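You operate a simulated robot arm through the tools that you are given. There is no shell and no other tool. Be economical: measure what you need, move in short steps, check, and stop when the job is done.

Carry out the task below with a simulated robot arm. There is one attempt and no reset: what you move stays moved.

## Task
Put the white cotton reel from the top of the long table on the open shelf of the shoe cupboard and the red cotton reel on the saucer there.

Only the result counts: the job must be done as asked and must still hold three seconds after the hand-in. Knocking over, shifting, dropping, spilling or breaking anything else fails it.

## Robot
A 6-joint arm with a two-finger parallel gripper on a trunk, on a base that drives. Base frame: it is fixed to the floor where the robot stands at the start and does not move with it; the origin is under the middle of the robot, x ahead of it, y to its left, z up. Lengths are in mm, angles in rad, forces in N, time in s.
With the tool pointing down near the work surface it reaches from about 460 to 880 mm from the robot's upright axis, wherever it stands. Its first joint turns from -2.007 to 2.007 rad. Places, roughly: open shelf of the shoe cupboard [700, -500, 100]. Payload 4.2 kg.
Tool frame: the origin (TCP) lies between the finger pads and is the grasp point; the fingertips stand 23 mm ahead of it; z points along the fingers, y is the line along which they close. Largest opening 94 mm; finger width 38, thickness 10; the body of the gripper, 54 by 96 mm, starts 39 mm behind the TCP.
Orientation is that of the tool frame in the base frame, as a unit quaternion [w, x, y, z]. With the fingers straight down and closing along the base's y, the tool's x points along the base's -x, its y along +y and its z along -z.

## Interface
- The arm moves only by the tool apply_moves. Its argument "targets" is a list of rows, each a list of 7 numbers: the shift along the tool's x, y, z in units of 20 mm (1.0 is 20 mm), then the turn, a rotation vector about the tool's x, y, z in units of 4 degrees (1.0 is 4 degrees), then the finger opening in cm, from 0 to 9.4. In form: [[tx, ty, tz, rx, ry, rz, jaw], ...]. A call has 1 to 8 rows; each row shifts and turns the commanded pose from where the row before left it, along the tool's axes as they then stand. A call with a number of a shift or a turn outside -1 to 1 is refused whole. A row lasts 0.2 s, in which the tool goes at most 50 mm and 0.15 rad; a call with a longer step from one row to the next is refused whole, and so is a gripper value outside its range. Where a pose cannot be reached the arm comes as near as it can. A force on the tool above 40 N (or 10 N above the force at the start of the call, whichever is more), or a blocked arm, ends the call early, and 0.2 s more pass. Each finger travels about 108 mm/s and halts on what it meets, pressing with about 23 N; the grip force reading is that of the motor and also rises with nothing between the fingers. The clock runs only during rows and for 0.2 s after the last one: add rows that do not move to give the fingers time. The reply holds the time, the measured pose of the TCP, the force on the tool along the base axes, the opening and the grip force, in the units named above and with some noise.
- Cameras (640 x 400 px; columns grow to the right, rows downward): "scene" is now at [230.9, 146, 1295.8]; the picture's right is [-0.34, -0.94, -0.00], its down [-0.61, 0.22, -0.76] and it looks along [0.72, -0.26, -0.65] (base axes); focal length 284 px, centre (320, 200). "wrist" rides on the gripper at [86, 16, -75] in the tool frame; the picture's right is [-0.18, 0.98, 0.00], its down [-0.58, -0.11, -0.81] and it looks along [-0.79, -0.15, 0.59] (tool axes); focal length 243 px, centre (320, 200). There is no depth. A picture from a camera that has moved, and an enlarged one, comes with that camera's place and axes in the base frame and with its lens. The place of the scene camera against the robot may be out by one fixed shift of up to 25 mm in any direction.
- get_image(camera): a new picture of that camera. It takes no simulated time.
- lift_body(by): slides the trunk up (or, below 0, down) by that many mm; the arm and the scene camera ride with it, the base frame stays. It gives what a move gives, with no picture.
- drive_base(legs): drives the robot by 1 to 6 legs, each [ahead, turn to the left] in mm and rad, along the robot's own axes; the way and the turn of a leg run together, so that a leg with both is an arc; at most 1500 mm and 3.142 rad a leg. The arm and the cameras ride along, it lands a little off, and it stops where it bumps. It gives what a move gives.
- aim_head(pan, tilt): turns the head with the scene camera to pan (to the left, within 1.396 rad either way) and tilt (down, from -0.506 to 1.204), counted from straight ahead of the robot. It gives what a move gives.
- enlarge(camera, box): a new picture of the part [left, top, right, bottom] of that camera's present view, enlarged. It takes no simulated time.
- hand_in(): hands the job in; it is judged then, once.

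Work in short steps. Places have to be worked out from the pictures, the camera data and where the tool is seen: move nearer, look again, correct. Check each grasp and each placing, and mend what went wrong. You have 120 turns and 78 pictures in all, those below and enlarged ones among them. Open the gripper and draw the arm clear of the work before you hand the job in, unless the task says otherwise.

The tools are called after "Call:" by a JSON object that holds its "fn" and its "kwargs". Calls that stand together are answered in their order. apply_moves: Moves the arm, as the interface text tells. Its arguments: {"type":"object","properties":{"targets":{"type":"array","items":{"type":"array","items":{"type":"number"}}}},"required":["targets"]} The other tools are called the same way: lift_body (by) slides the trunk up or down; drive_base (legs) drives the base; aim_head (pan, tilt) turns the head that bears the scene camera; get_image (camera) takes a picture; enlarge (camera, box) takes an enlarged picture of a part of a camera's view; hand_in () hands the job in.

At the start:

```text
time: 0.0
position: [562.9, -218.5, 1040.3]
orientation: [0.0, 0.0, 1.0, 0.0]
ft_force: [0.1, -0.4, -0.6]
finger_gap: 94.2
grip_force: 0.1
trunk travel left (down, up): [-650.0, 340.0]
robot x, y, heading: [-4.9, -1.3, 0.004]
head pan, tilt: [-0.342, 0.703]
```

scene: 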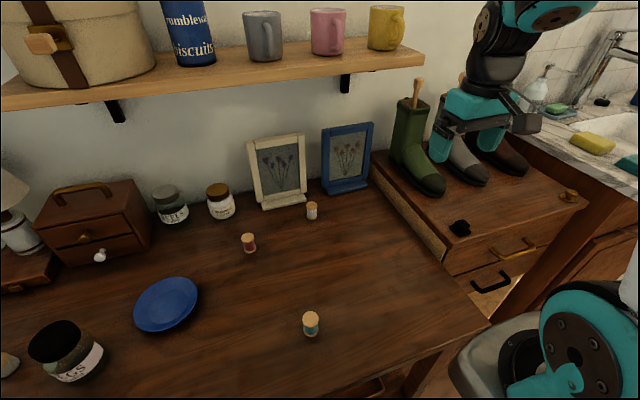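
wrist: 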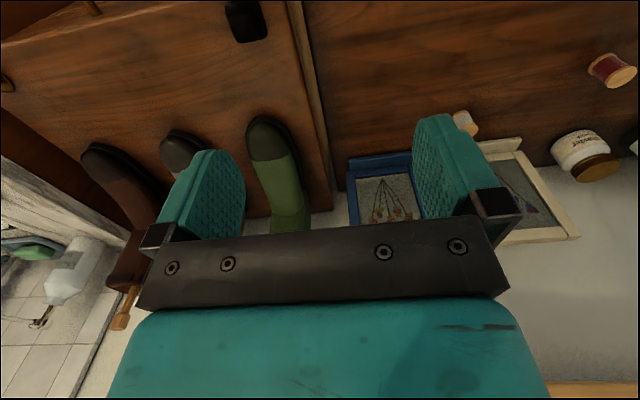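

The white reel appears near (787, -31) and the red one near (730, 152). Before moving, I want to see the cupboard's open shelf and any saucer, so I aim the head down to the right.

Call:
{"fn": "aim_head", "kwargs": {"pan": -0.75, "tilt": 1.0}}

Call:
{"fn": "get_image", "kwargs": {"camera": "scene"}}

Call:
{"fn": "enlarge", "kwargs": {"camera": "wrist", "box": [320, 0, 640, 200]}}

```text
time: 0.9
position: [561.7, -218.3, 1041.4]
orientation: [0.0, 0.001, 1.0, 0.0]
ft_force: [0.3, 0.4, 0.2]
finger_gap: 93.9
grip_force: 0.0
trunk travel left (down, up): [-650.0, 340.0]
robot x, y, heading: [-0.8, -0.6, -0.004]
head pan, tilt: [-0.75, 1.0]
```

```text
75 pictures are left
camera scene: at [202.1, 127.0, 1272.8], right [-0.68, -0.73, 0.0], down [-0.62, 0.57, -0.54], along [0.4, -0.37, -0.84], focal length 284 px, centre (320, 200)
```

scene: 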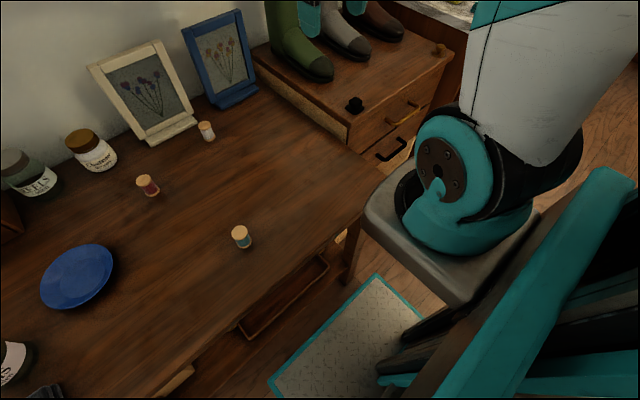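

```text
2.00 times, centred on (480, 100) of wrist
camera zoom: at [475.6, -200.0, 1115.3], right [0.18, 0.98, 0.0], down [0.58, -0.11, 0.81], along [0.79, -0.15, -0.59], focal length 485 px, centre (0, 400)
```

zoom: 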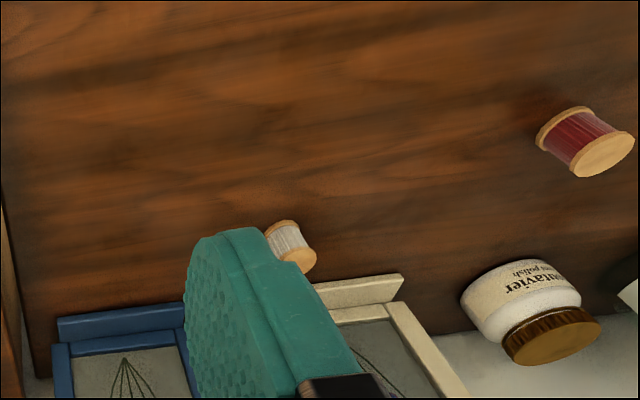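

The white reel refines to about (779, 0) and the red to about (721, 183) by the wrist camera. I head above the white one.

Call:
{"fn": "apply_moves", "kwargs": {"targets": [[-0.6, 1, 0.5, 0, 0, 0, 9.4], [-0.6, 1, 0.5, 0, 0, 0, 9.4], [-0.6, 1, 0.5, 0, 0, 0, 9.4], [-0.6, 1, 0.5, 0, 0, 0, 9.4], [-0.6, 1, 0.5, 0, 0, 0, 9.4], [-0.6, 1, 0.5, 0, 0, 0, 9.4], [-0.6, 1, 0.5, 0, 0, 0, 8], [-0.6, 1, 0.5, 0, 0, 0, 7]]}}

Call:
{"fn": "apply_moves", "kwargs": {"targets": [[-0.8, 0.7, 0.8, 0, 0, 0, 7], [-0.8, 0.7, 0.8, 0, 0, 0, 7], [-0.8, 0.7, 0.8, 0, 0, 0, 7], [-0.8, 0.7, 0.8, 0, 0, 0, 7], [0, 0, 0, 0, 0, 0, 7]]}}

Call:
{"fn": "get_image", "kwargs": {"camera": "wrist"}}

```text
time: 2.7
position: [657.9, -59.6, 960.4]
orientation: [0.0, 0.0, 1.0, -0.001]
ft_force: [-0.9, -0.7, 0.5]
finger_gap: 70.0
grip_force: 0.1
trunk travel left (down, up): [-650.0, 340.0]
robot x, y, heading: [-2.4, 1.3, 0.004]
head pan, tilt: [-0.75, 1.0]
```

```text
time: 3.9
position: [720.6, -1.4, 896.7]
orientation: [0.001, 0.0, 1.0, 0.0]
ft_force: [-0.1, -0.5, 0.8]
finger_gap: 69.5
grip_force: 0.1
trunk travel left (down, up): [-650.0, 340.0]
robot x, y, heading: [-2.1, 1.6, 0.002]
head pan, tilt: [-0.75, 1.0]
```

```text
73 pictures are left
camera wrist: at [634.9, 16.6, 971.2], right [0.18, 0.98, 0.0], down [0.58, -0.11, 0.81], along [0.79, -0.15, -0.59], focal length 243 px, centre (320, 200)
```

wrist: 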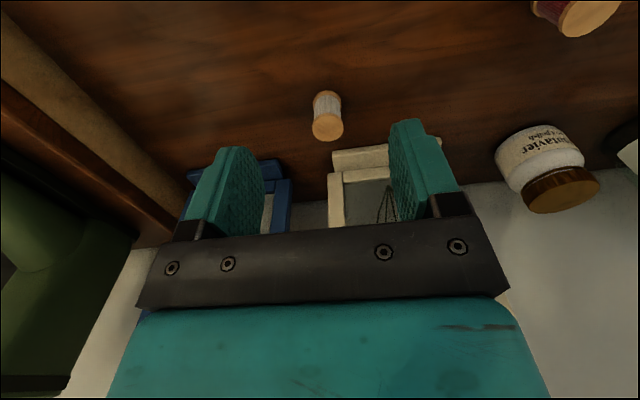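

The white reel reads at about (780, -3), top near 777, roughly 30 mm across. I move over it and down part way.

Call:
{"fn": "apply_moves", "kwargs": {"targets": [[-1, 0, 0.3, 0, 0, 0, 7], [-1, 0, 0.3, 0, 0, 0, 7], [-0.97, -0.08, 0.4, 0, 0, 0, 7], [0, 0, 1, 0, 0, 0, 7], [0, 0, 1, 0, 0, 0, 7], [0, 0, 1, 0, 0, 0, 7], [0, 0, 0, 0, 0, 0, 7]]}}

Call:
{"fn": "get_image", "kwargs": {"camera": "wrist"}}

```text
time: 5.1
position: [794.0, -14.2, 765.9]
orientation: [-0.092, -0.004, 0.996, -0.007]
ft_force: [-55.0, -3.2, 11.9]
finger_gap: 65.1
grip_force: 0.0
trunk travel left (down, up): [-650.0, 340.0]
robot x, y, heading: [0.2, -2.9, -0.003]
head pan, tilt: [-0.75, 1.0]
stopped in row 5: the arm was blocked; the commanded pose is now the measured one
```

```text
72 pictures are left
camera wrist: at [722.2, 4.9, 855.9], right [0.17, 0.98, -0.05], down [0.72, -0.09, 0.69], along [0.67, -0.15, -0.72], focal length 243 px, centre (320, 200)
```

wrist: 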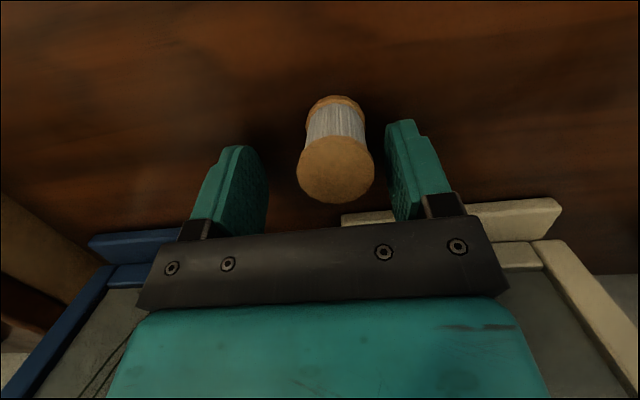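

The arm was blocked and the tool tilted unexpectedly, so I look at the scene to find the contact.

Call:
{"fn": "aim_head", "kwargs": {"pan": -0.15, "tilt": 0.55}}

Call:
{"fn": "get_image", "kwargs": {"camera": "scene"}}

```text
time: 6.1
position: [794.1, -11.2, 801.8]
orientation: [-0.031, 0.002, 0.999, -0.003]
ft_force: [-0.7, -0.8, -0.2]
finger_gap: 70.0
grip_force: 0.0
trunk travel left (down, up): [-650.0, 340.0]
robot x, y, heading: [3.9, -1.8, 0.002]
head pan, tilt: [-0.15, 0.55]
```

```text
71 pictures are left
camera scene: at [239.6, 161.2, 1309.1], right [-0.15, -0.99, 0.0], down [-0.52, 0.08, -0.85], along [0.84, -0.13, -0.52], focal length 284 px, centre (320, 200)
```

scene: 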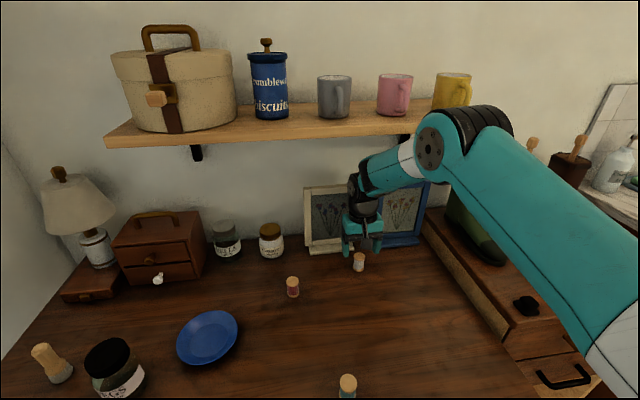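

The elbow seems to have met the overhead shelf near the yellow mug; I zoom in there.

Call:
{"fn": "enlarge", "kwargs": {"camera": "scene", "box": [300, 50, 560, 280]}}

```text
1.74 times, centred on (430, 165) of scene
camera zoom: at [239.6, 161.2, 1309.1], right [-0.15, -0.99, 0.0], down [-0.52, 0.08, -0.85], along [0.84, -0.13, -0.52], focal length 494 px, centre (129, 261)
```

zoom: 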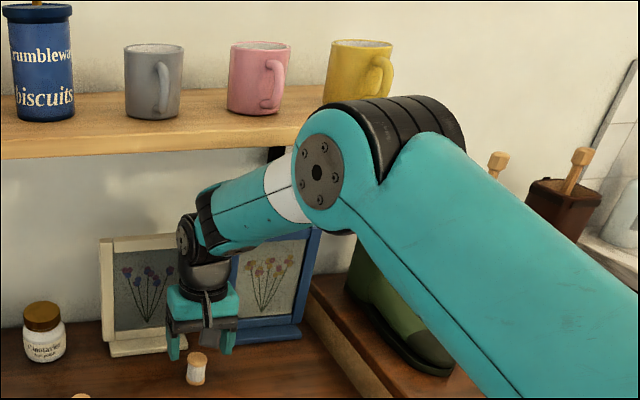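

Mugs and frames look undisturbed. The elbow needs to come back and down, so I retract the tool straight back (fingers straddle the reel), to later approach with the base further back and trunk lower.

Call:
{"fn": "apply_moves", "kwargs": {"targets": [[1, 0, 0, 0, 0, 0, 7], [1, 0, 0, 0, 0, 0, 7], [1, 0, 0, 0, 0, 0, 7], [1, 0, -0.5, 0, 0, 0, 7], [1, 0, -0.5, 0, 0, 0, 7], [0, 0, 0, 0, 0, 0, 7]]}}

```text
time: 7.5
position: [695.8, -10.8, 826.9]
orientation: [-0.031, 0.003, 1.0, -0.003]
ft_force: [-0.3, -0.7, 0.0]
finger_gap: 70.0
grip_force: 0.1
trunk travel left (down, up): [-650.0, 340.0]
robot x, y, heading: [1.2, -0.1, 0.001]
head pan, tilt: [-0.15, 0.55]
```

Now I drive back 75 mm, then fix the small tilt and raise the tool so the trunk can go down.

Call:
{"fn": "drive_base", "kwargs": {"legs": [[-75, 0]]}}

Call:
{"fn": "apply_moves", "kwargs": {"targets": [[0, 0, -1, 0, -0.89, 0, 7], [0, 0, -1, 0, 0, 0, 7], [0, 0, -1, 0, 0, 0, 7], [0, 0, -1, 0, 0, 0, 7], [0, 0, -1, 0, 0, 0, 7], [0, 0, -1, 0, 0, 0, 7], [0, 0, 0, 0, 0, 0, 7]]}}

Call:
{"fn": "lift_body", "kwargs": {"by": -120}}

Call:
{"fn": "get_image", "kwargs": {"camera": "scene"}}

Call:
{"fn": "get_image", "kwargs": {"camera": "wrist"}}

```text
time: 8.5
position: [619.3, -11.1, 826.3]
orientation: [-0.032, 0.003, 0.999, -0.002]
ft_force: [-0.5, 1.1, -0.2]
finger_gap: 69.6
grip_force: 0.1
trunk travel left (down, up): [-650.0, 340.0]
robot x, y, heading: [-76.5, -0.3, 0.004]
head pan, tilt: [-0.15, 0.55]
```

```text
time: 10.1
position: [619.2, -8.5, 947.5]
orientation: [0.0, 0.003, 1.0, -0.002]
ft_force: [0.2, 0.8, 0.5]
finger_gap: 70.0
grip_force: 0.0
trunk travel left (down, up): [-650.0, 340.0]
robot x, y, heading: [-74.8, -0.2, 0.002]
head pan, tilt: [-0.15, 0.55]
```

```text
time: 11.6
position: [620.4, -10.3, 828.1]
orientation: [-0.001, 0.002, 1.0, -0.002]
ft_force: [0.6, 0.0, -0.4]
finger_gap: 69.9
grip_force: 0.1
trunk travel left (down, up): [-530.0, 460.0]
robot x, y, heading: [-75.4, 2.6, 0.002]
head pan, tilt: [-0.15, 0.55]
```

```text
69 pictures are left
camera scene: at [164.6, 161.4, 1189.2], right [-0.15, -0.99, 0.0], down [-0.52, 0.08, -0.85], along [0.84, -0.13, -0.52], focal length 284 px, centre (320, 200)
```

scene: 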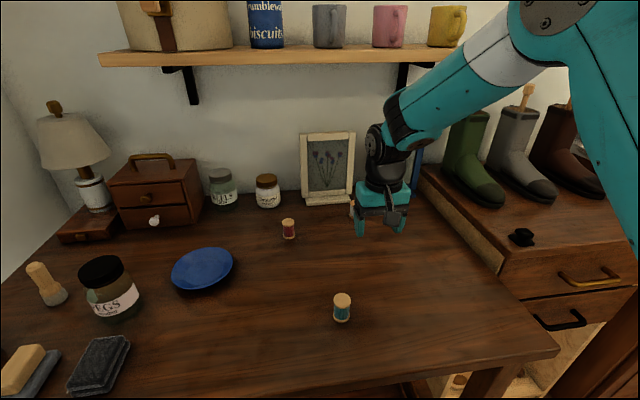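

```text
68 pictures are left
camera wrist: at [534.1, 9.8, 902.4], right [0.19, 0.98, 0.0], down [0.58, -0.11, 0.81], along [0.79, -0.15, -0.59], focal length 243 px, centre (320, 200)
```

wrist: 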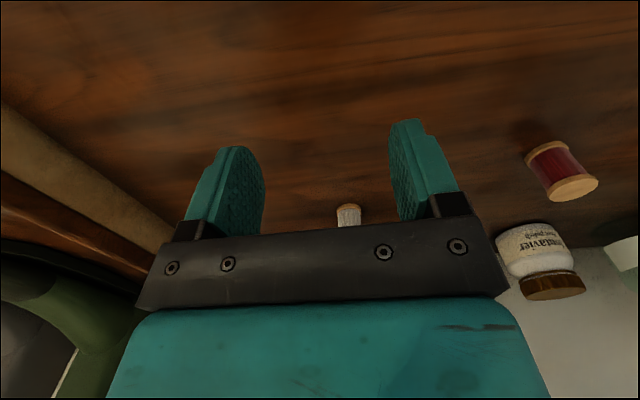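

Clearance now looks much better. I advance at this height (fingertips above the reel top) and look again.

Call:
{"fn": "apply_moves", "kwargs": {"targets": [[-1, 0, 0, 0, 0, 0, 7], [-1, 0, 0, 0, 0, 0, 7], [-1, 0, 0, 0, 0, 0, 7], [-1, 0, 0, 0, 0, 0, 7], [-1, 0, 0, 0, 0, 0, 7], [-1, 0.3, 0, 0, 0, 0, 7], [0, 0, 0, 0, 0, 0, 7]]}}

Call:
{"fn": "get_image", "kwargs": {"camera": "wrist"}}

Call:
{"fn": "get_image", "kwargs": {"camera": "scene"}}

```text
time: 13.2
position: [740.8, -5.4, 828.1]
orientation: [0.001, 0.003, 1.0, -0.003]
ft_force: [-0.2, 0.6, 0.4]
finger_gap: 70.0
grip_force: 0.0
trunk travel left (down, up): [-530.0, 460.0]
robot x, y, heading: [-76.8, -0.4, 0.003]
head pan, tilt: [-0.15, 0.55]
```

```text
67 pictures are left
camera wrist: at [653.3, 14.0, 902.8], right [0.19, 0.98, 0.0], down [0.58, -0.11, 0.81], along [0.79, -0.15, -0.59], focal length 243 px, centre (320, 200)
```

wrist: 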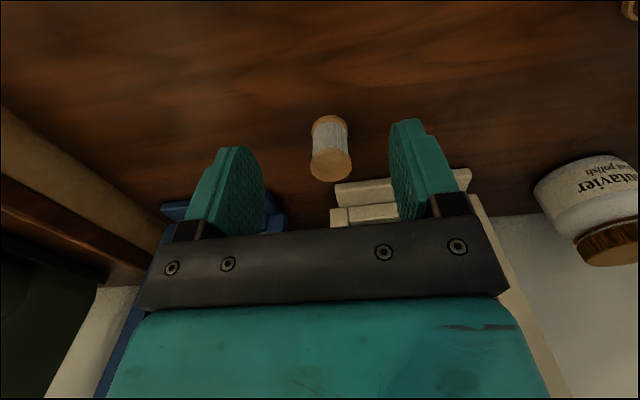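

```text
66 pictures are left
camera scene: at [164.5, 161.4, 1189.2], right [-0.15, -0.99, 0.0], down [-0.52, 0.08, -0.85], along [0.84, -0.13, -0.52], focal length 284 px, centre (320, 200)
```

scene: 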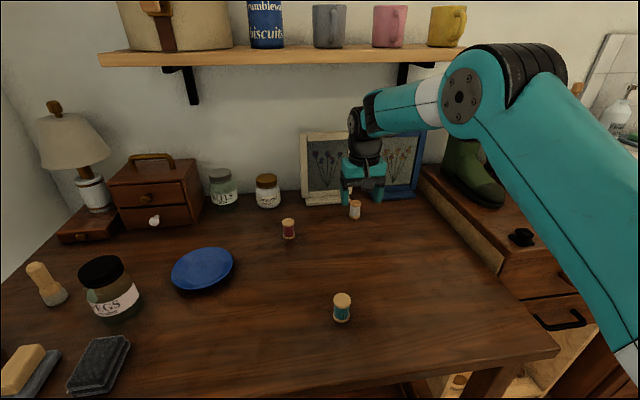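

The reel is at about (777, -1). I move over it and descend to z≈769.

Call:
{"fn": "apply_moves", "kwargs": {"targets": [[-0.9, 0.2, 0, 0, 0, 0, 7], [-0.9, 0, 0, 0, 0, 0, 7], [0, 0, 0.7, 0, 0, 0, 7], [0, 0, 0.7, 0, 0, 0, 7], [0, 0, 0.8, 0, 0, 0, 7], [0, 0, 0.75, 0, 0, 0, 7], [0, 0, 0, 0, 0, 0, 7]]}}

Call:
{"fn": "get_image", "kwargs": {"camera": "wrist"}}

```text
time: 14.8
position: [778.2, -0.6, 769.0]
orientation: [0.0, 0.002, 1.0, -0.002]
ft_force: [0.0, -0.9, 0.6]
finger_gap: 70.0
grip_force: 0.1
trunk travel left (down, up): [-530.0, 460.0]
robot x, y, heading: [-73.4, 2.9, -0.001]
head pan, tilt: [-0.15, 0.55]
```

```text
65 pictures are left
camera wrist: at [690.7, 18.4, 843.2], right [0.19, 0.98, 0.0], down [0.58, -0.11, 0.81], along [0.79, -0.15, -0.59], focal length 243 px, centre (320, 200)
```

wrist: 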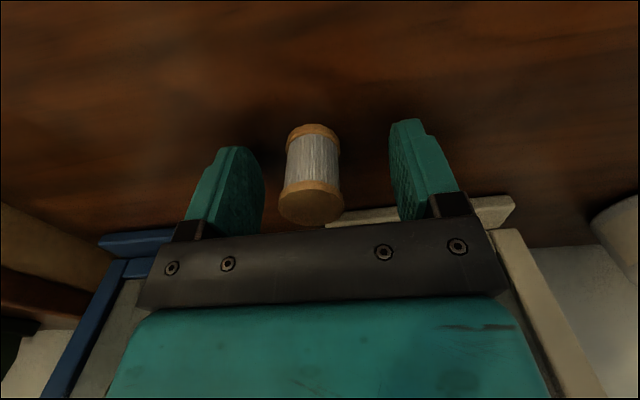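

The reel is well between the fingers; I close and then lift slightly.

Call:
{"fn": "apply_moves", "kwargs": {"targets": [[0, -0.15, 0, 0, 0, 0, 5], [0, 0, 0, 0, 0, 0, 3.8], [0, 0, 0, 0, 0, 0, 2], [0, 0, 0, 0, 0, 0, 1], [0, 0, 0, 0, 0, 0, 1]]}}

Call:
{"fn": "apply_moves", "kwargs": {"targets": [[0, 0, -0.5, 0, 0, 0, 1], [0, 0, -1, 0, 0, 0, 1], [0, 0, -1, 0, 0, 0, 1], [0, 0, 0, 0, 0, 0, 1]]}}

Call:
{"fn": "get_image", "kwargs": {"camera": "wrist"}}

```text
time: 16.0
position: [775.4, -3.3, 768.9]
orientation: [0.0, 0.002, 1.0, -0.002]
ft_force: [0.8, -0.5, 0.2]
finger_gap: 28.2
grip_force: 23.3
trunk travel left (down, up): [-530.0, 460.0]
robot x, y, heading: [-74.3, -1.3, 0.004]
head pan, tilt: [-0.15, 0.55]
```

```text
time: 17.0
position: [776.4, -3.1, 817.5]
orientation: [0.0, 0.002, 1.0, -0.002]
ft_force: [0.4, 0.7, -0.3]
finger_gap: 28.5
grip_force: 23.0
trunk travel left (down, up): [-530.0, 460.0]
robot x, y, heading: [-78.0, -2.0, 0.004]
head pan, tilt: [-0.15, 0.55]
```

```text
64 pictures are left
camera wrist: at [690.1, 15.2, 892.8], right [0.19, 0.98, 0.0], down [0.58, -0.11, 0.81], along [0.79, -0.15, -0.59], focal length 243 px, centre (320, 200)
```

wrist: 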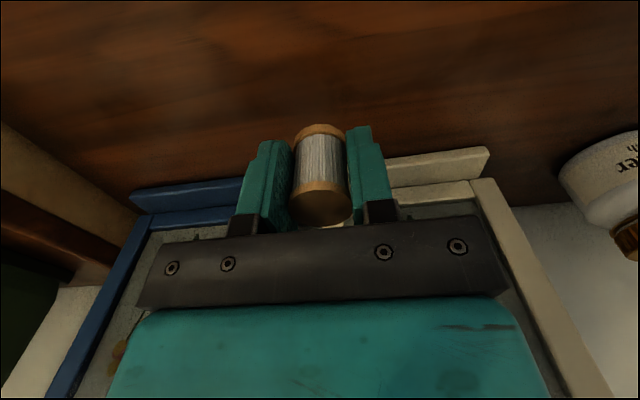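

The white reel is held firmly (gap 28 mm, bottom ≈29 mm below TCP). Now I retract back first, then up, before driving.

Call:
{"fn": "apply_moves", "kwargs": {"targets": [[1, 0, 0, 0, 0, 0, 1], [1, 0, 0, 0, 0, 0, 1], [1, 0, 0, 0, 0, 0, 1], [1, 0, 0, 0, 0, 0, 1], [1, 0, 0, 0, 0, 0, 1], [1, 0, -0.3, 0, 0, 0, 1], [1, 0, -0.5, 0, 0, 0, 1], [1, 0, -0.5, 0, 0, 0, 1]]}}

Call:
{"fn": "apply_moves", "kwargs": {"targets": [[1, 0, -0.6, 0, 0, 0, 1], [1, 0, -0.8, 0, 0, 0, 1], [1, 0, -0.8, 0, 0, 0, 1], [0.5, 0, -0.8, 0, 0, 0, 1], [0.5, 0, -0.8, 0, 0, 0, 1], [0, 0, -0.8, 0, 0, 0, 1], [0, 0, 0, 0, 0, 0, 1]]}}

Call:
{"fn": "drive_base", "kwargs": {"legs": [[-150, 0], [0, 0.8], [-560, 0], [0, -0.8]]}}

Call:
{"fn": "aim_head", "kwargs": {"pan": -0.1, "tilt": 0.55}}

Call:
{"fn": "get_image", "kwargs": {"camera": "scene"}}

```text
time: 18.8
position: [616.2, -2.1, 845.8]
orientation: [0.0, 0.001, 1.0, -0.002]
ft_force: [0.6, -0.3, -1.3]
finger_gap: 28.2
grip_force: 22.5
trunk travel left (down, up): [-530.0, 460.0]
robot x, y, heading: [-72.8, 0.1, 0.003]
head pan, tilt: [-0.15, 0.55]
```

```text
time: 20.4
position: [536.2, -2.8, 937.2]
orientation: [0.0, 0.002, 1.0, -0.002]
ft_force: [-0.3, -0.4, -0.1]
finger_gap: 28.3
grip_force: 22.7
trunk travel left (down, up): [-530.0, 460.0]
robot x, y, heading: [-75.6, -0.7, 0.002]
head pan, tilt: [-0.15, 0.55]
```

```text
time: 28.7
position: [-3.2, -397.9, 936.2]
orientation: [0.0, 0.005, 1.0, -0.003]
ft_force: [-1.1, 0.4, 0.1]
finger_gap: 28.3
grip_force: 22.8
trunk travel left (down, up): [-530.0, 460.0]
robot x, y, heading: [-616.6, -394.4, -0.002]
head pan, tilt: [-0.15, 0.55]
```

```text
time: 29.3
position: [-2.2, -399.4, 937.0]
orientation: [0.001, 0.004, 1.0, -0.003]
ft_force: [0.1, -0.1, -0.6]
finger_gap: 28.4
grip_force: 22.9
trunk travel left (down, up): [-530.0, 460.0]
robot x, y, heading: [-613.5, -395.1, -0.004]
head pan, tilt: [-0.099, 0.55]
```

```text
63 pictures are left
camera scene: at [-373.0, -230.4, 1189.2], right [-0.1, -0.99, 0.0], down [-0.52, 0.05, -0.85], along [0.85, -0.09, -0.52], focal length 284 px, centre (320, 200)
```

scene: 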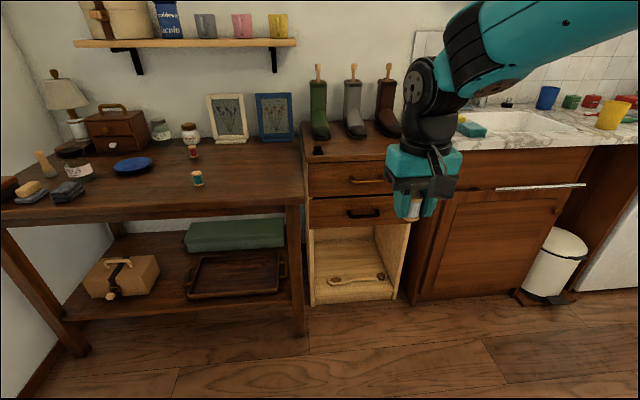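

The open bottom compartment of the cupboard is visible; I zoom in on it.

Call:
{"fn": "enlarge", "kwargs": {"camera": "scene", "box": [290, 200, 430, 310]}}

```text
3.64 times, centred on (360, 255) of scene
camera zoom: at [-373.0, -230.4, 1189.2], right [-0.1, -0.99, 0.0], down [-0.52, 0.05, -0.85], along [0.85, -0.09, -0.52], focal length 1033 px, centre (174, 0)
```

zoom: 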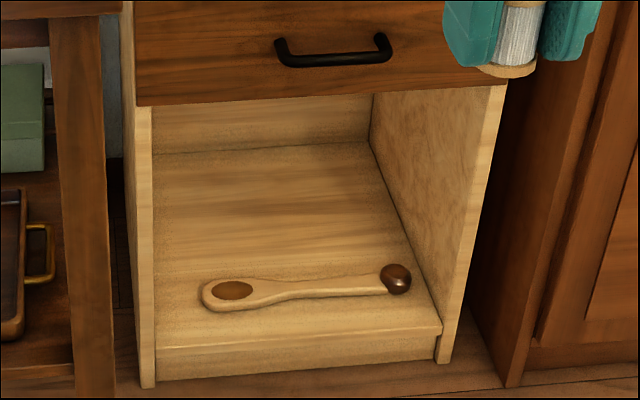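

The shelf holds only a long shoehorn, so the saucer must be the blue one on the table. Compartment: floor ≈z 90, x≈545–930, y≈-275 to -655, ceiling ≈490. I lower the trunk fully and look again from lower down.

Call:
{"fn": "lift_body", "kwargs": {"by": -530}}

Call:
{"fn": "get_image", "kwargs": {"camera": "scene"}}

Call:
{"fn": "get_image", "kwargs": {"camera": "wrist"}}

```text
refused: -530 is not a number from -400 to 400
```

```text
61 pictures are left
camera scene: at [-373.0, -230.4, 1189.2], right [-0.1, -0.99, 0.0], down [-0.52, 0.05, -0.85], along [0.85, -0.09, -0.52], focal length 284 px, centre (320, 200)
```

scene: 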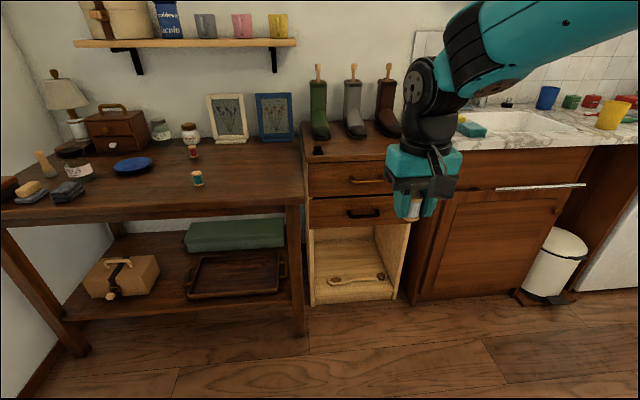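

```text
60 pictures are left
camera wrist: at [-89.3, -380.2, 1011.3], right [0.19, 0.98, 0.0], down [0.58, -0.11, 0.81], along [0.79, -0.16, -0.59], focal length 243 px, centre (320, 200)
```

wrist: 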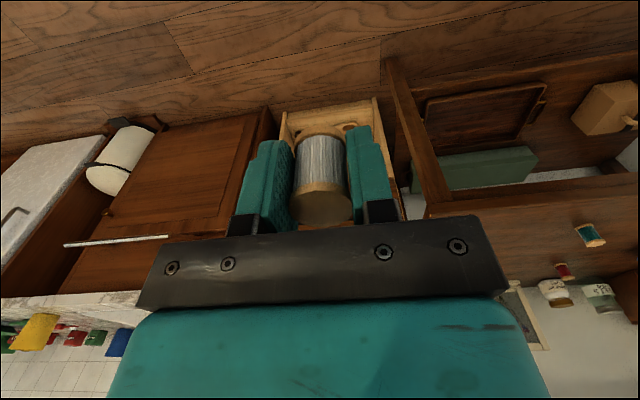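

Lift calls are limited to 400 mm; I go down in two steps and look.

Call:
{"fn": "lift_body", "kwargs": {"by": -400}}

Call:
{"fn": "lift_body", "kwargs": {"by": -130}}

Call:
{"fn": "aim_head", "kwargs": {"pan": -0.25, "tilt": 0.45}}

Call:
{"fn": "get_image", "kwargs": {"camera": "scene"}}

Call:
{"fn": "get_image", "kwargs": {"camera": "wrist"}}

```text
time: 33.2
position: [-2.4, -399.6, 537.1]
orientation: [0.0, 0.004, 1.0, -0.004]
ft_force: [-0.2, 0.0, 0.4]
finger_gap: 28.3
grip_force: 22.9
trunk travel left (down, up): [-130.0, 860.0]
robot x, y, heading: [-617.3, -394.9, 0.001]
head pan, tilt: [-0.099, 0.55]
```

```text
time: 34.7
position: [-2.3, -399.4, 405.5]
orientation: [0.001, 0.005, 1.0, -0.003]
ft_force: [0.3, 0.2, -1.4]
finger_gap: 28.5
grip_force: 23.1
trunk travel left (down, up): [0.0, 990.0]
robot x, y, heading: [-617.5, -392.8, -0.006]
head pan, tilt: [-0.099, 0.55]
```

```text
time: 35.4
position: [-2.7, -400.1, 405.6]
orientation: [-0.001, 0.004, 1.0, -0.002]
ft_force: [0.3, 0.1, -1.0]
finger_gap: 28.5
grip_force: 22.9
trunk travel left (down, up): [0.0, 990.0]
robot x, y, heading: [-613.8, -394.2, -0.005]
head pan, tilt: [-0.25, 0.45]
```

```text
59 pictures are left
camera scene: at [-373.3, -244.1, 668.2], right [-0.25, -0.97, 0.0], down [-0.42, 0.11, -0.9], along [0.87, -0.22, -0.44], focal length 284 px, centre (320, 200)
```

scene: 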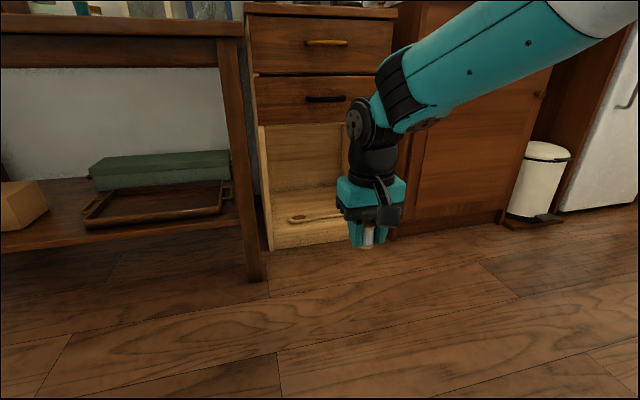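

```text
58 pictures are left
camera wrist: at [-89.3, -380.2, 481.3], right [0.19, 0.98, 0.0], down [0.58, -0.11, 0.81], along [0.79, -0.16, -0.59], focal length 243 px, centre (320, 200)
```

wrist: 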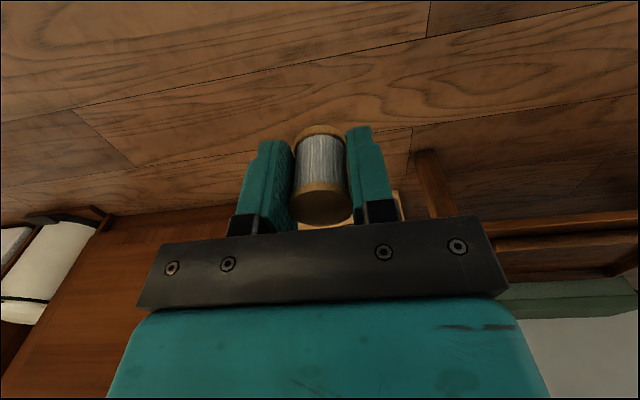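

I stretch the arm out to the final shape (long reach, low) while still in open floor in front of the cupboard, to check the forearm slope.

Call:
{"fn": "apply_moves", "kwargs": {"targets": [[-1, -0.3, 1, 0, 0, 0, 1], [-1, -0.3, 1, 0, 0, 0, 1], [-1, -0.3, 1, 0, 0, 0, 1], [-1, -0.3, 1, 0, 0, 0, 1], [-1, -0.3, 1, 0, 0, 0, 1], [-1, -0.3, 1, 0, 0, 0, 1], [-1, -0.3, 1, 0, 0, 0, 1], [-1, -0.3, 1, 0, 0, 0, 1]]}}

Call:
{"fn": "apply_moves", "kwargs": {"targets": [[-1, 0, 1, 0, 0, 0, 1], [-1, 0, 1, 0, 0, 0, 1], [-1, 0, 0.5, 0, 0, 0, 1], [-0.9, 0, 0.5, 0, 0, 0, 1], [0, 0, 0, 0, 0, 0, 1]]}}

Call:
{"fn": "get_image", "kwargs": {"camera": "scene"}}

Call:
{"fn": "get_image", "kwargs": {"camera": "wrist"}}

```text
time: 37.2
position: [155.8, -449.8, 246.3]
orientation: [0.0, 0.004, 1.0, -0.003]
ft_force: [0.0, -0.3, -0.4]
finger_gap: 28.4
grip_force: 23.2
trunk travel left (down, up): [0.0, 990.0]
robot x, y, heading: [-614.5, -392.8, -0.0]
head pan, tilt: [-0.25, 0.45]
```

```text
time: 38.4
position: [235.5, -451.2, 187.3]
orientation: [0.0, 0.005, 1.0, -0.003]
ft_force: [-0.3, -0.5, 0.4]
finger_gap: 28.4
grip_force: 23.1
trunk travel left (down, up): [0.0, 990.0]
robot x, y, heading: [-617.2, -397.9, -0.005]
head pan, tilt: [-0.25, 0.45]
```

```text
57 pictures are left
camera scene: at [-373.3, -244.1, 668.3], right [-0.25, -0.97, 0.0], down [-0.42, 0.11, -0.9], along [0.87, -0.23, -0.44], focal length 284 px, centre (320, 200)
```

scene: 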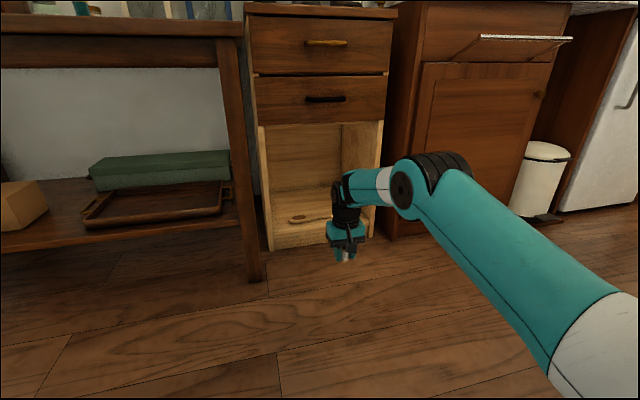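

```text
56 pictures are left
camera wrist: at [148.9, -431.6, 261.6], right [0.19, 0.98, 0.0], down [0.58, -0.11, 0.81], along [0.79, -0.16, -0.59], focal length 243 px, centre (320, 200)
```

wrist: 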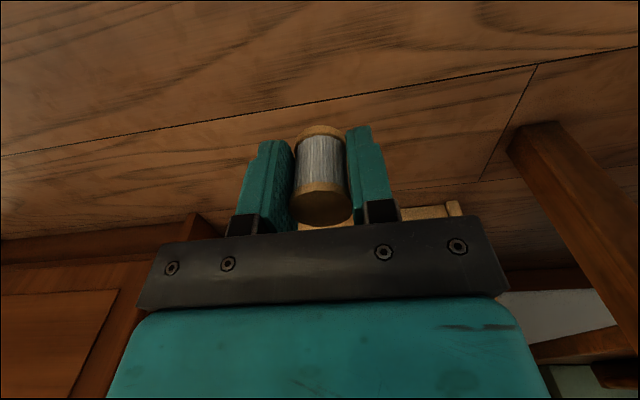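

The forearm slopes moderately, so placing near the front of the shelf is safe. I drive forward 220 mm and look at the shoehorn's position.

Call:
{"fn": "drive_base", "kwargs": {"legs": [[220, 0]]}}

Call:
{"fn": "get_image", "kwargs": {"camera": "scene"}}

Call:
{"fn": "get_image", "kwargs": {"camera": "wrist"}}

```text
time: 40.1
position: [455.0, -453.8, 187.0]
orientation: [0.0, 0.005, 1.0, -0.003]
ft_force: [-0.3, -0.2, -0.4]
finger_gap: 28.5
grip_force: 23.1
trunk travel left (down, up): [0.0, 990.0]
robot x, y, heading: [-396.5, -395.4, -0.008]
head pan, tilt: [-0.25, 0.45]
```

```text
55 pictures are left
camera scene: at [-154.2, -245.9, 668.3], right [-0.25, -0.97, 0.0], down [-0.42, 0.11, -0.9], along [0.87, -0.23, -0.44], focal length 284 px, centre (320, 200)
```

scene: 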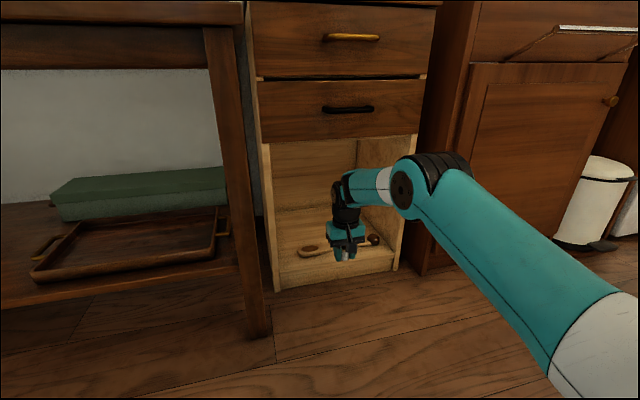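

```text
54 pictures are left
camera wrist: at [367.3, -434.7, 261.7], right [0.19, 0.98, 0.0], down [0.58, -0.11, 0.81], along [0.79, -0.16, -0.59], focal length 243 px, centre (320, 200)
```

wrist: 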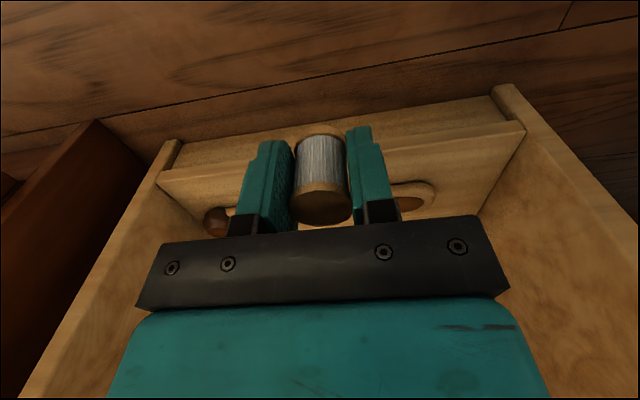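

Floor reads z≈84, front lip x≈535, shoehorn handle front edge ≈x 598. I'll stand the reel on the strip in front at about (563, -500): drive 108 mm ahead, then shift sideways.

Call:
{"fn": "drive_base", "kwargs": {"legs": [[108, 0]]}}

Call:
{"fn": "apply_moves", "kwargs": {"targets": [[0, -0.8, 0, 0, 0, 0, 1], [0, -0.8, 0, 0, 0, 0, 1], [0, -0.7, 0.5, 0, 0, 0, 1], [0, 0, 0.5, 0, 0, 0, 1], [0, 0, 0, 0, 0, 0, 1]]}}

Call:
{"fn": "get_image", "kwargs": {"camera": "wrist"}}

Call:
{"fn": "enlarge", "kwargs": {"camera": "scene", "box": [220, 120, 500, 330]}}

```text
time: 41.3
position: [564.0, -455.2, 187.2]
orientation: [-0.001, 0.005, 1.0, -0.003]
ft_force: [0.7, -0.3, -0.2]
finger_gap: 28.5
grip_force: 23.0
trunk travel left (down, up): [0.0, 990.0]
robot x, y, heading: [-280.9, -396.1, -0.006]
head pan, tilt: [-0.25, 0.45]
```

```text
time: 42.5
position: [563.6, -501.2, 165.7]
orientation: [0.0, 0.006, 1.0, -0.002]
ft_force: [0.8, -0.4, 0.2]
finger_gap: 28.6
grip_force: 22.8
trunk travel left (down, up): [0.0, 990.0]
robot x, y, heading: [-284.5, -399.6, -0.003]
head pan, tilt: [-0.25, 0.45]
```

```text
53 pictures are left
camera wrist: at [476.9, -481.8, 241.0], right [0.19, 0.98, 0.0], down [0.58, -0.11, 0.81], along [0.79, -0.16, -0.59], focal length 243 px, centre (320, 200)
```

wrist: 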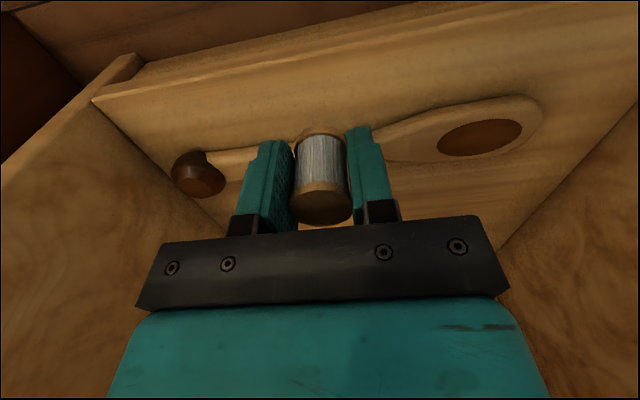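

```text
1.90 times, centred on (360, 225) of scene
camera zoom: at [-44.3, -246.6, 668.3], right [-0.25, -0.97, 0.0], down [-0.42, 0.11, -0.9], along [0.87, -0.23, -0.44], focal length 541 px, centre (244, 152)
```

zoom: 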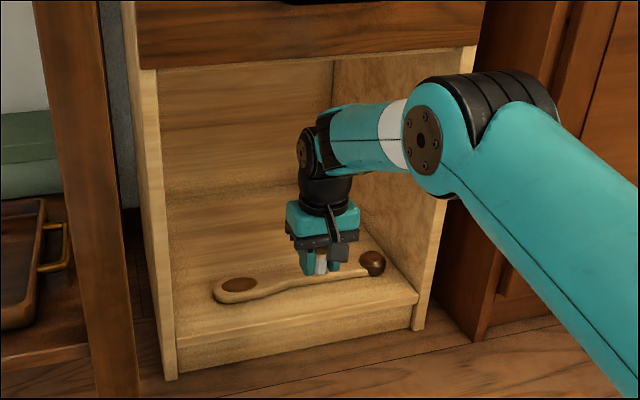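

The strip is confirmed (lip ≈538, handle ≈600), reel centred at 563. I descend toward contact.

Call:
{"fn": "apply_moves", "kwargs": {"targets": [[0, 0, 0.6, 0, 0, 0, 1], [0, 0, 0.6, 0, 0, 0, 1], [0, 0, 0.6, 0, 0, 0, 1], [0, 0, 0.4, 0, 0, 0, 1], [0, 0, 0, 0, 0, 0, 1]]}}

Call:
{"fn": "get_image", "kwargs": {"camera": "wrist"}}

Call:
{"fn": "enlarge", "kwargs": {"camera": "scene", "box": [280, 200, 420, 310]}}

```text
time: 43.7
position: [563.5, -500.9, 123.7]
orientation: [0.0, 0.005, 1.0, -0.003]
ft_force: [0.9, -0.1, 0.1]
finger_gap: 28.3
grip_force: 22.6
trunk travel left (down, up): [0.0, 990.0]
robot x, y, heading: [-285.3, -399.4, -0.003]
head pan, tilt: [-0.25, 0.45]
```

```text
51 pictures are left
camera wrist: at [476.6, -481.2, 198.5], right [0.19, 0.98, 0.0], down [0.58, -0.11, 0.81], along [0.79, -0.16, -0.59], focal length 243 px, centre (320, 200)
```

wrist: 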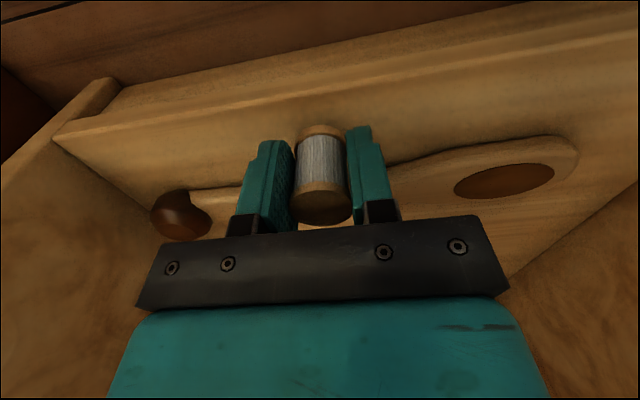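

```text
3.64 times, centred on (350, 255) of scene
camera zoom: at [-44.3, -246.6, 668.3], right [-0.25, -0.97, 0.0], down [-0.42, 0.11, -0.9], along [0.87, -0.23, -0.44], focal length 1033 px, centre (211, 0)
```

zoom: 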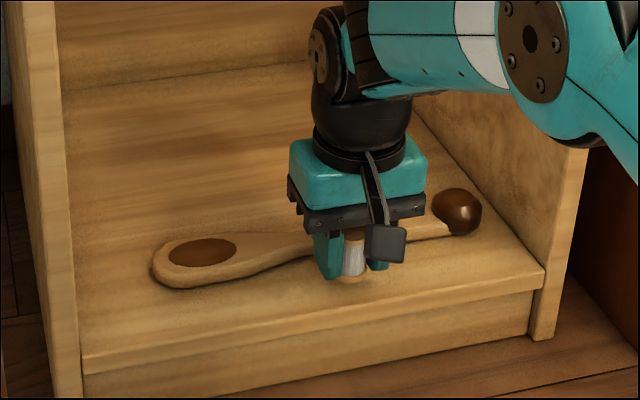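

Still ~10 mm above the floor. I lower in small steps until force shows contact, shifting 4 mm inward.

Call:
{"fn": "apply_moves", "kwargs": {"targets": [[-0.2, 0, 0.15, 0, 0, 0, 1], [0, 0, 0.15, 0, 0, 0, 1], [0, 0, 0.1, 0, 0, 0, 1], [0, 0, 0, 0, 0, 0, 1]]}}

```text
time: 44.7
position: [565.9, -501.4, 114.2]
orientation: [0.001, 0.005, 1.0, -0.003]
ft_force: [-1.1, 0.6, -0.4]
finger_gap: 28.3
grip_force: 22.8
trunk travel left (down, up): [0.0, 990.0]
robot x, y, heading: [-288.1, -396.6, -0.01]
head pan, tilt: [-0.25, 0.45]
```

Call:
{"fn": "apply_moves", "kwargs": {"targets": [[0, 0, 0.1, 0, 0, 0, 1], [0, 0, 0.1, 0, 0, 0, 1], [0, 0, 0, 0, 0, 0, 1]]}}

Call:
{"fn": "enlarge", "kwargs": {"camera": "wrist", "box": [220, 60, 420, 240]}}

```text
time: 45.5
position: [568.5, -501.4, 111.8]
orientation: [0.0, 0.005, 1.0, -0.002]
ft_force: [-0.3, -0.6, 0.4]
finger_gap: 28.2
grip_force: 23.2
trunk travel left (down, up): [0.0, 990.0]
robot x, y, heading: [-287.5, -395.8, -0.007]
head pan, tilt: [-0.25, 0.45]
```

```text
2.22 times, centred on (320, 150) of wrist
camera zoom: at [481.3, -481.9, 185.6], right [0.19, 0.98, 0.0], down [0.58, -0.11, 0.81], along [0.79, -0.16, -0.59], focal length 539 px, centre (320, 311)
```

zoom: 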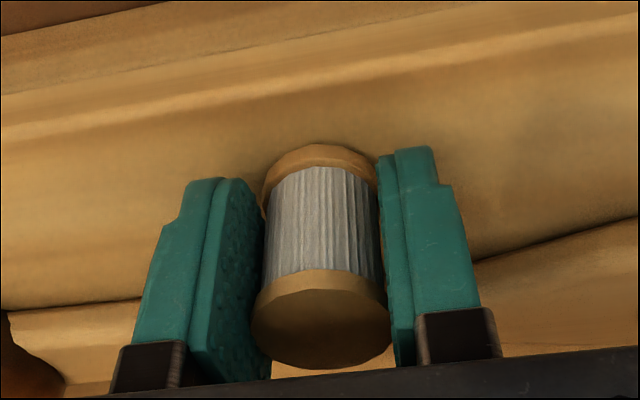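

No contact force yet; I lower a few more millimetres.

Call:
{"fn": "apply_moves", "kwargs": {"targets": [[0, 0, 0.1, 0, 0, 0, 1], [0, 0, 0.1, 0, 0, 0, 1], [0, 0, 0, 0, 0, 0, 1]]}}

Call:
{"fn": "enlarge", "kwargs": {"camera": "scene", "box": [320, 230, 400, 290]}}

```text
time: 46.3
position: [568.9, -501.5, 107.3]
orientation: [0.001, 0.005, 1.0, -0.002]
ft_force: [-1.8, 1.6, 9.1]
finger_gap: 28.4
grip_force: 22.9
trunk travel left (down, up): [0.0, 990.0]
robot x, y, heading: [-284.4, -399.3, -0.006]
head pan, tilt: [-0.25, 0.45]
```

```text
6.67 times, centred on (360, 260) of scene
camera zoom: at [-44.5, -246.6, 668.5], right [-0.25, -0.97, 0.0], down [-0.42, 0.11, -0.9], along [0.87, -0.23, -0.43], focal length 1894 px, centre (53, -200)
```

zoom: 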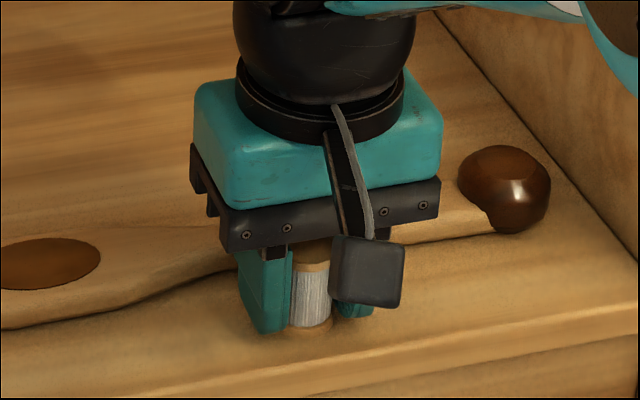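

Contact at 9 N: the reel is on the floor. I open, then rise straight up.

Call:
{"fn": "apply_moves", "kwargs": {"targets": [[0, 0, 0, 0, 0, 0, 3.5], [0, 0, 0, 0, 0, 0, 5], [0, 0, 0, 0, 0, 0, 6], [0, 0, 0, 0, 0, 0, 6], [0, 0, -0.5, 0, 0, 0, 6], [0, 0, -1, 0, 0, 0, 6], [0, 0, -1, 0, 0, 0, 6], [0, 0, -1, 0, 0, 0, 6]]}}

Call:
{"fn": "get_image", "kwargs": {"camera": "wrist"}}

```text
time: 48.1
position: [565.4, -500.2, 177.0]
orientation: [-0.001, 0.005, 1.0, -0.003]
ft_force: [0.3, -0.5, -0.2]
finger_gap: 60.0
grip_force: 0.0
trunk travel left (down, up): [0.0, 990.0]
robot x, y, heading: [-285.8, -397.4, -0.005]
head pan, tilt: [-0.25, 0.45]
```

```text
47 pictures are left
camera wrist: at [479.6, -481.2, 252.1], right [0.19, 0.98, 0.0], down [0.58, -0.11, 0.81], along [0.79, -0.16, -0.59], focal length 243 px, centre (320, 200)
```

wrist: 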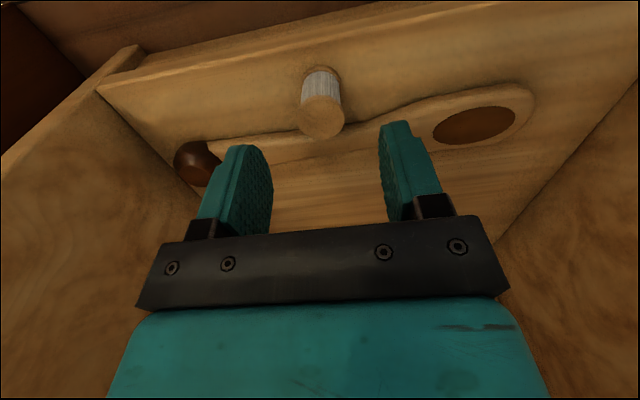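

The white reel stands upright on the shelf and the shoehorn is untouched. I back out straight and raise the trunk.

Call:
{"fn": "drive_base", "kwargs": {"legs": [[-330, 0]]}}

Call:
{"fn": "lift_body", "kwargs": {"by": 400}}

Call:
{"fn": "lift_body", "kwargs": {"by": 130}}

Call:
{"fn": "apply_moves", "kwargs": {"targets": [[1, 0.3, -1, 0, 0, 0, 7], [1, 0.3, -1, 0, 0, 0, 7], [1, 0.3, -1, 0, 0, 0, 7], [1, 0.3, -1, 0, 0, 0, 7], [1, 0.3, -1, 0, 0, 0, 7], [1, 0.3, -1, 0, 0, 0, 7], [1, 0.3, -1, 0, 0, 0, 7], [1, 0.3, -1, 0, 0, 0, 7]]}}

Call:
{"fn": "apply_moves", "kwargs": {"targets": [[1, 0.5, -1, 0, 0, 0, 7], [1, 0.5, -1, 0, 0, 0, 7], [1, 0.5, -1, 0, 0, 0, 7], [0.5, 0.5, -1, 0, 0, 0, 7], [0, 0.5, -0.5, 0, 0, 0, 7], [0, 0, 0, 0, 0, 0, 7]]}}

Call:
{"fn": "get_image", "kwargs": {"camera": "scene"}}

```text
time: 50.3
position: [233.4, -502.4, 177.5]
orientation: [0.0, 0.009, 1.0, -0.003]
ft_force: [-0.1, 0.2, -0.3]
finger_gap: 60.1
grip_force: 0.0
trunk travel left (down, up): [0.0, 990.0]
robot x, y, heading: [-620.1, -391.5, -0.014]
head pan, tilt: [-0.25, 0.45]
```

```text
time: 54.1
position: [232.2, -503.2, 577.7]
orientation: [0.0, 0.009, 1.0, -0.003]
ft_force: [-0.3, -0.8, 0.0]
finger_gap: 60.0
grip_force: 0.0
trunk travel left (down, up): [-400.0, 590.0]
robot x, y, heading: [-617.5, -396.3, -0.012]
head pan, tilt: [-0.25, 0.45]
```

```text
time: 55.7
position: [232.3, -501.4, 706.7]
orientation: [-0.001, 0.01, 1.0, -0.002]
ft_force: [-0.2, 0.0, 0.0]
finger_gap: 60.0
grip_force: 0.0
trunk travel left (down, up): [-530.0, 460.0]
robot x, y, heading: [-615.1, -393.2, -0.016]
head pan, tilt: [-0.25, 0.45]
```

```text
time: 57.5
position: [72.7, -450.3, 867.4]
orientation: [-0.001, 0.009, 1.0, -0.003]
ft_force: [0.6, -0.2, 0.3]
finger_gap: 69.8
grip_force: 0.1
trunk travel left (down, up): [-530.0, 460.0]
robot x, y, heading: [-619.0, -395.7, -0.013]
head pan, tilt: [-0.25, 0.45]
```

```text
time: 58.9
position: [3.5, -400.0, 956.0]
orientation: [0.0, 0.009, 1.0, -0.003]
ft_force: [0.5, -0.2, 0.8]
finger_gap: 70.1
grip_force: 0.0
trunk travel left (down, up): [-530.0, 460.0]
robot x, y, heading: [-618.9, -392.9, -0.012]
head pan, tilt: [-0.25, 0.45]
```

```text
46 pictures are left
camera scene: at [-376.1, -245.0, 1198.3], right [-0.26, -0.97, 0.0], down [-0.42, 0.11, -0.9], along [0.87, -0.23, -0.44], focal length 284 px, centre (320, 200)
```

scene: 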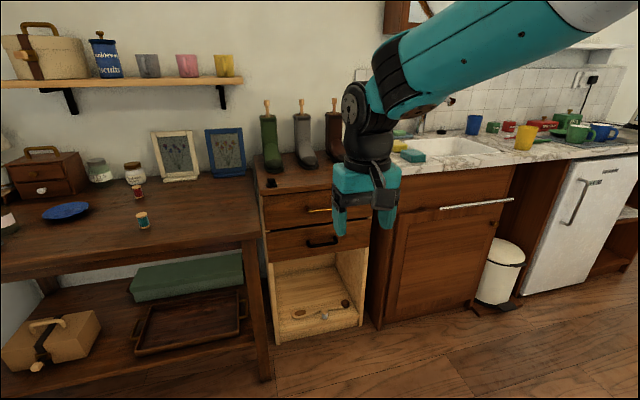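

All good there. I drive back to the table the way I came.

Call:
{"fn": "drive_base", "kwargs": {"legs": [[0, 0.812], [590, 0], [0, -0.8], [130, 0]]}}

Call:
{"fn": "aim_head", "kwargs": {"pan": 0.2, "tilt": 0.7}}

Call:
{"fn": "get_image", "kwargs": {"camera": "scene"}}

Call:
{"fn": "get_image", "kwargs": {"camera": "wrist"}}

```text
time: 67.4
position: [546.5, 19.0, 955.2]
orientation: [0.0, 0.008, 1.0, -0.003]
ft_force: [-0.9, 0.9, 0.2]
finger_gap: 69.8
grip_force: 0.0
trunk travel left (down, up): [-530.0, 460.0]
robot x, y, heading: [-75.5, 21.8, -0.008]
head pan, tilt: [-0.25, 0.45]
```

```text
time: 68.3
position: [546.0, 18.1, 955.2]
orientation: [0.0, 0.008, 1.0, -0.002]
ft_force: [-0.2, 0.1, -0.1]
finger_gap: 70.1
grip_force: 0.0
trunk travel left (down, up): [-530.0, 460.0]
robot x, y, heading: [-72.7, 22.8, -0.009]
head pan, tilt: [0.201, 0.7]
```

```text
45 pictures are left
camera scene: at [160.8, 212.3, 1176.1], right [0.19, -0.98, 0.0], down [-0.63, -0.12, -0.77], along [0.75, 0.14, -0.64], focal length 284 px, centre (320, 200)
```

scene: 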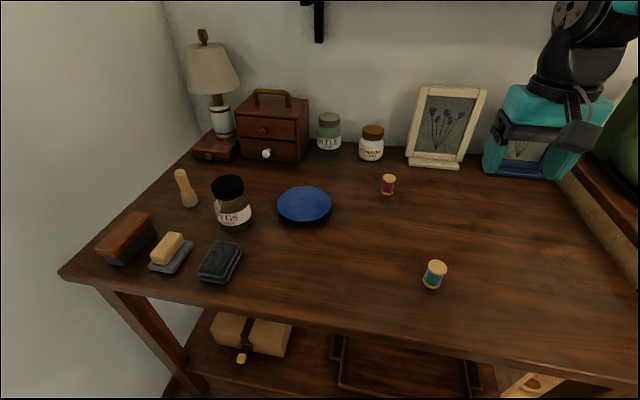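

```text
44 pictures are left
camera wrist: at [459.6, 38.0, 1030.0], right [0.2, 0.98, 0.0], down [0.58, -0.11, 0.81], along [0.79, -0.16, -0.59], focal length 243 px, centre (320, 200)
```

wrist: 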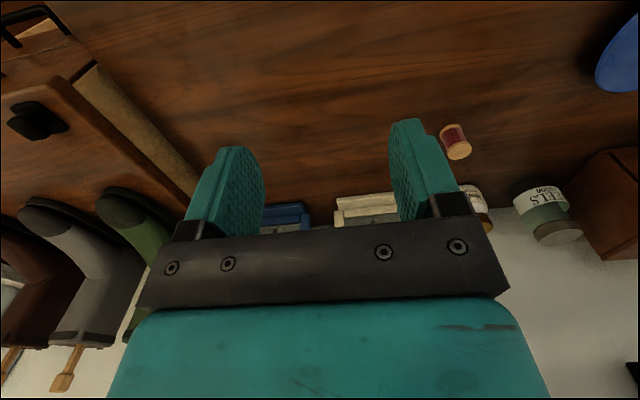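

The red reel is at about (723, 181). I approach it at z≈830.

Call:
{"fn": "apply_moves", "kwargs": {"targets": [[-0.9, 1, 0.77, 0, 0, 0, 7], [-0.9, 1, 0.77, 0, 0, 0, 7], [-0.9, 1, 0.77, 0, 0, 0, 7], [-0.9, 1, 0.77, 0, 0, 0, 7], [-0.9, 1, 0.77, 0, 0, 0, 7], [-0.9, 1, 0.77, 0, 0, 0, 7], [-0.9, 1, 0.77, 0, 0, 0, 7], [-0.9, 1, 0.77, 0, 0, 0, 7]]}}

Call:
{"fn": "get_image", "kwargs": {"camera": "wrist"}}

Call:
{"fn": "get_image", "kwargs": {"camera": "scene"}}

```text
time: 70.1
position: [693.1, 175.9, 830.7]
orientation: [0.0, 0.008, 1.0, -0.003]
ft_force: [-0.9, -0.4, 0.7]
finger_gap: 70.2
grip_force: 0.0
trunk travel left (down, up): [-530.0, 460.0]
robot x, y, heading: [-75.9, 23.6, -0.01]
head pan, tilt: [0.201, 0.7]
```

```text
43 pictures are left
camera wrist: at [606.7, 195.7, 906.0], right [0.2, 0.98, 0.0], down [0.58, -0.11, 0.81], along [0.79, -0.16, -0.59], focal length 243 px, centre (320, 200)
```

wrist: 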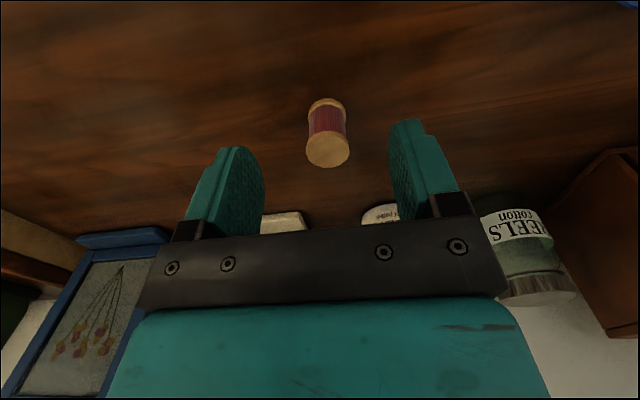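

```text
42 pictures are left
camera scene: at [160.6, 212.3, 1176.2], right [0.19, -0.98, 0.0], down [-0.63, -0.12, -0.77], along [0.75, 0.14, -0.64], focal length 284 px, centre (320, 200)
```

scene: 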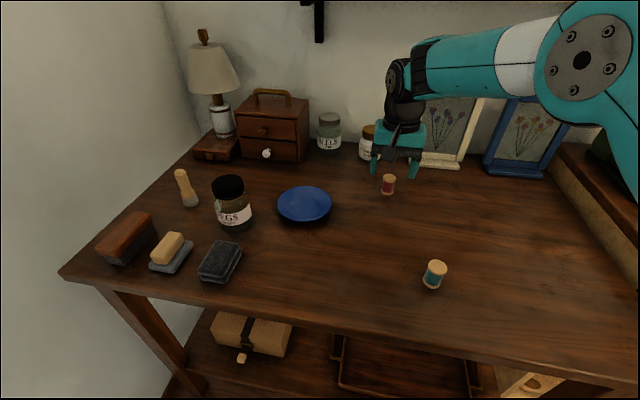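

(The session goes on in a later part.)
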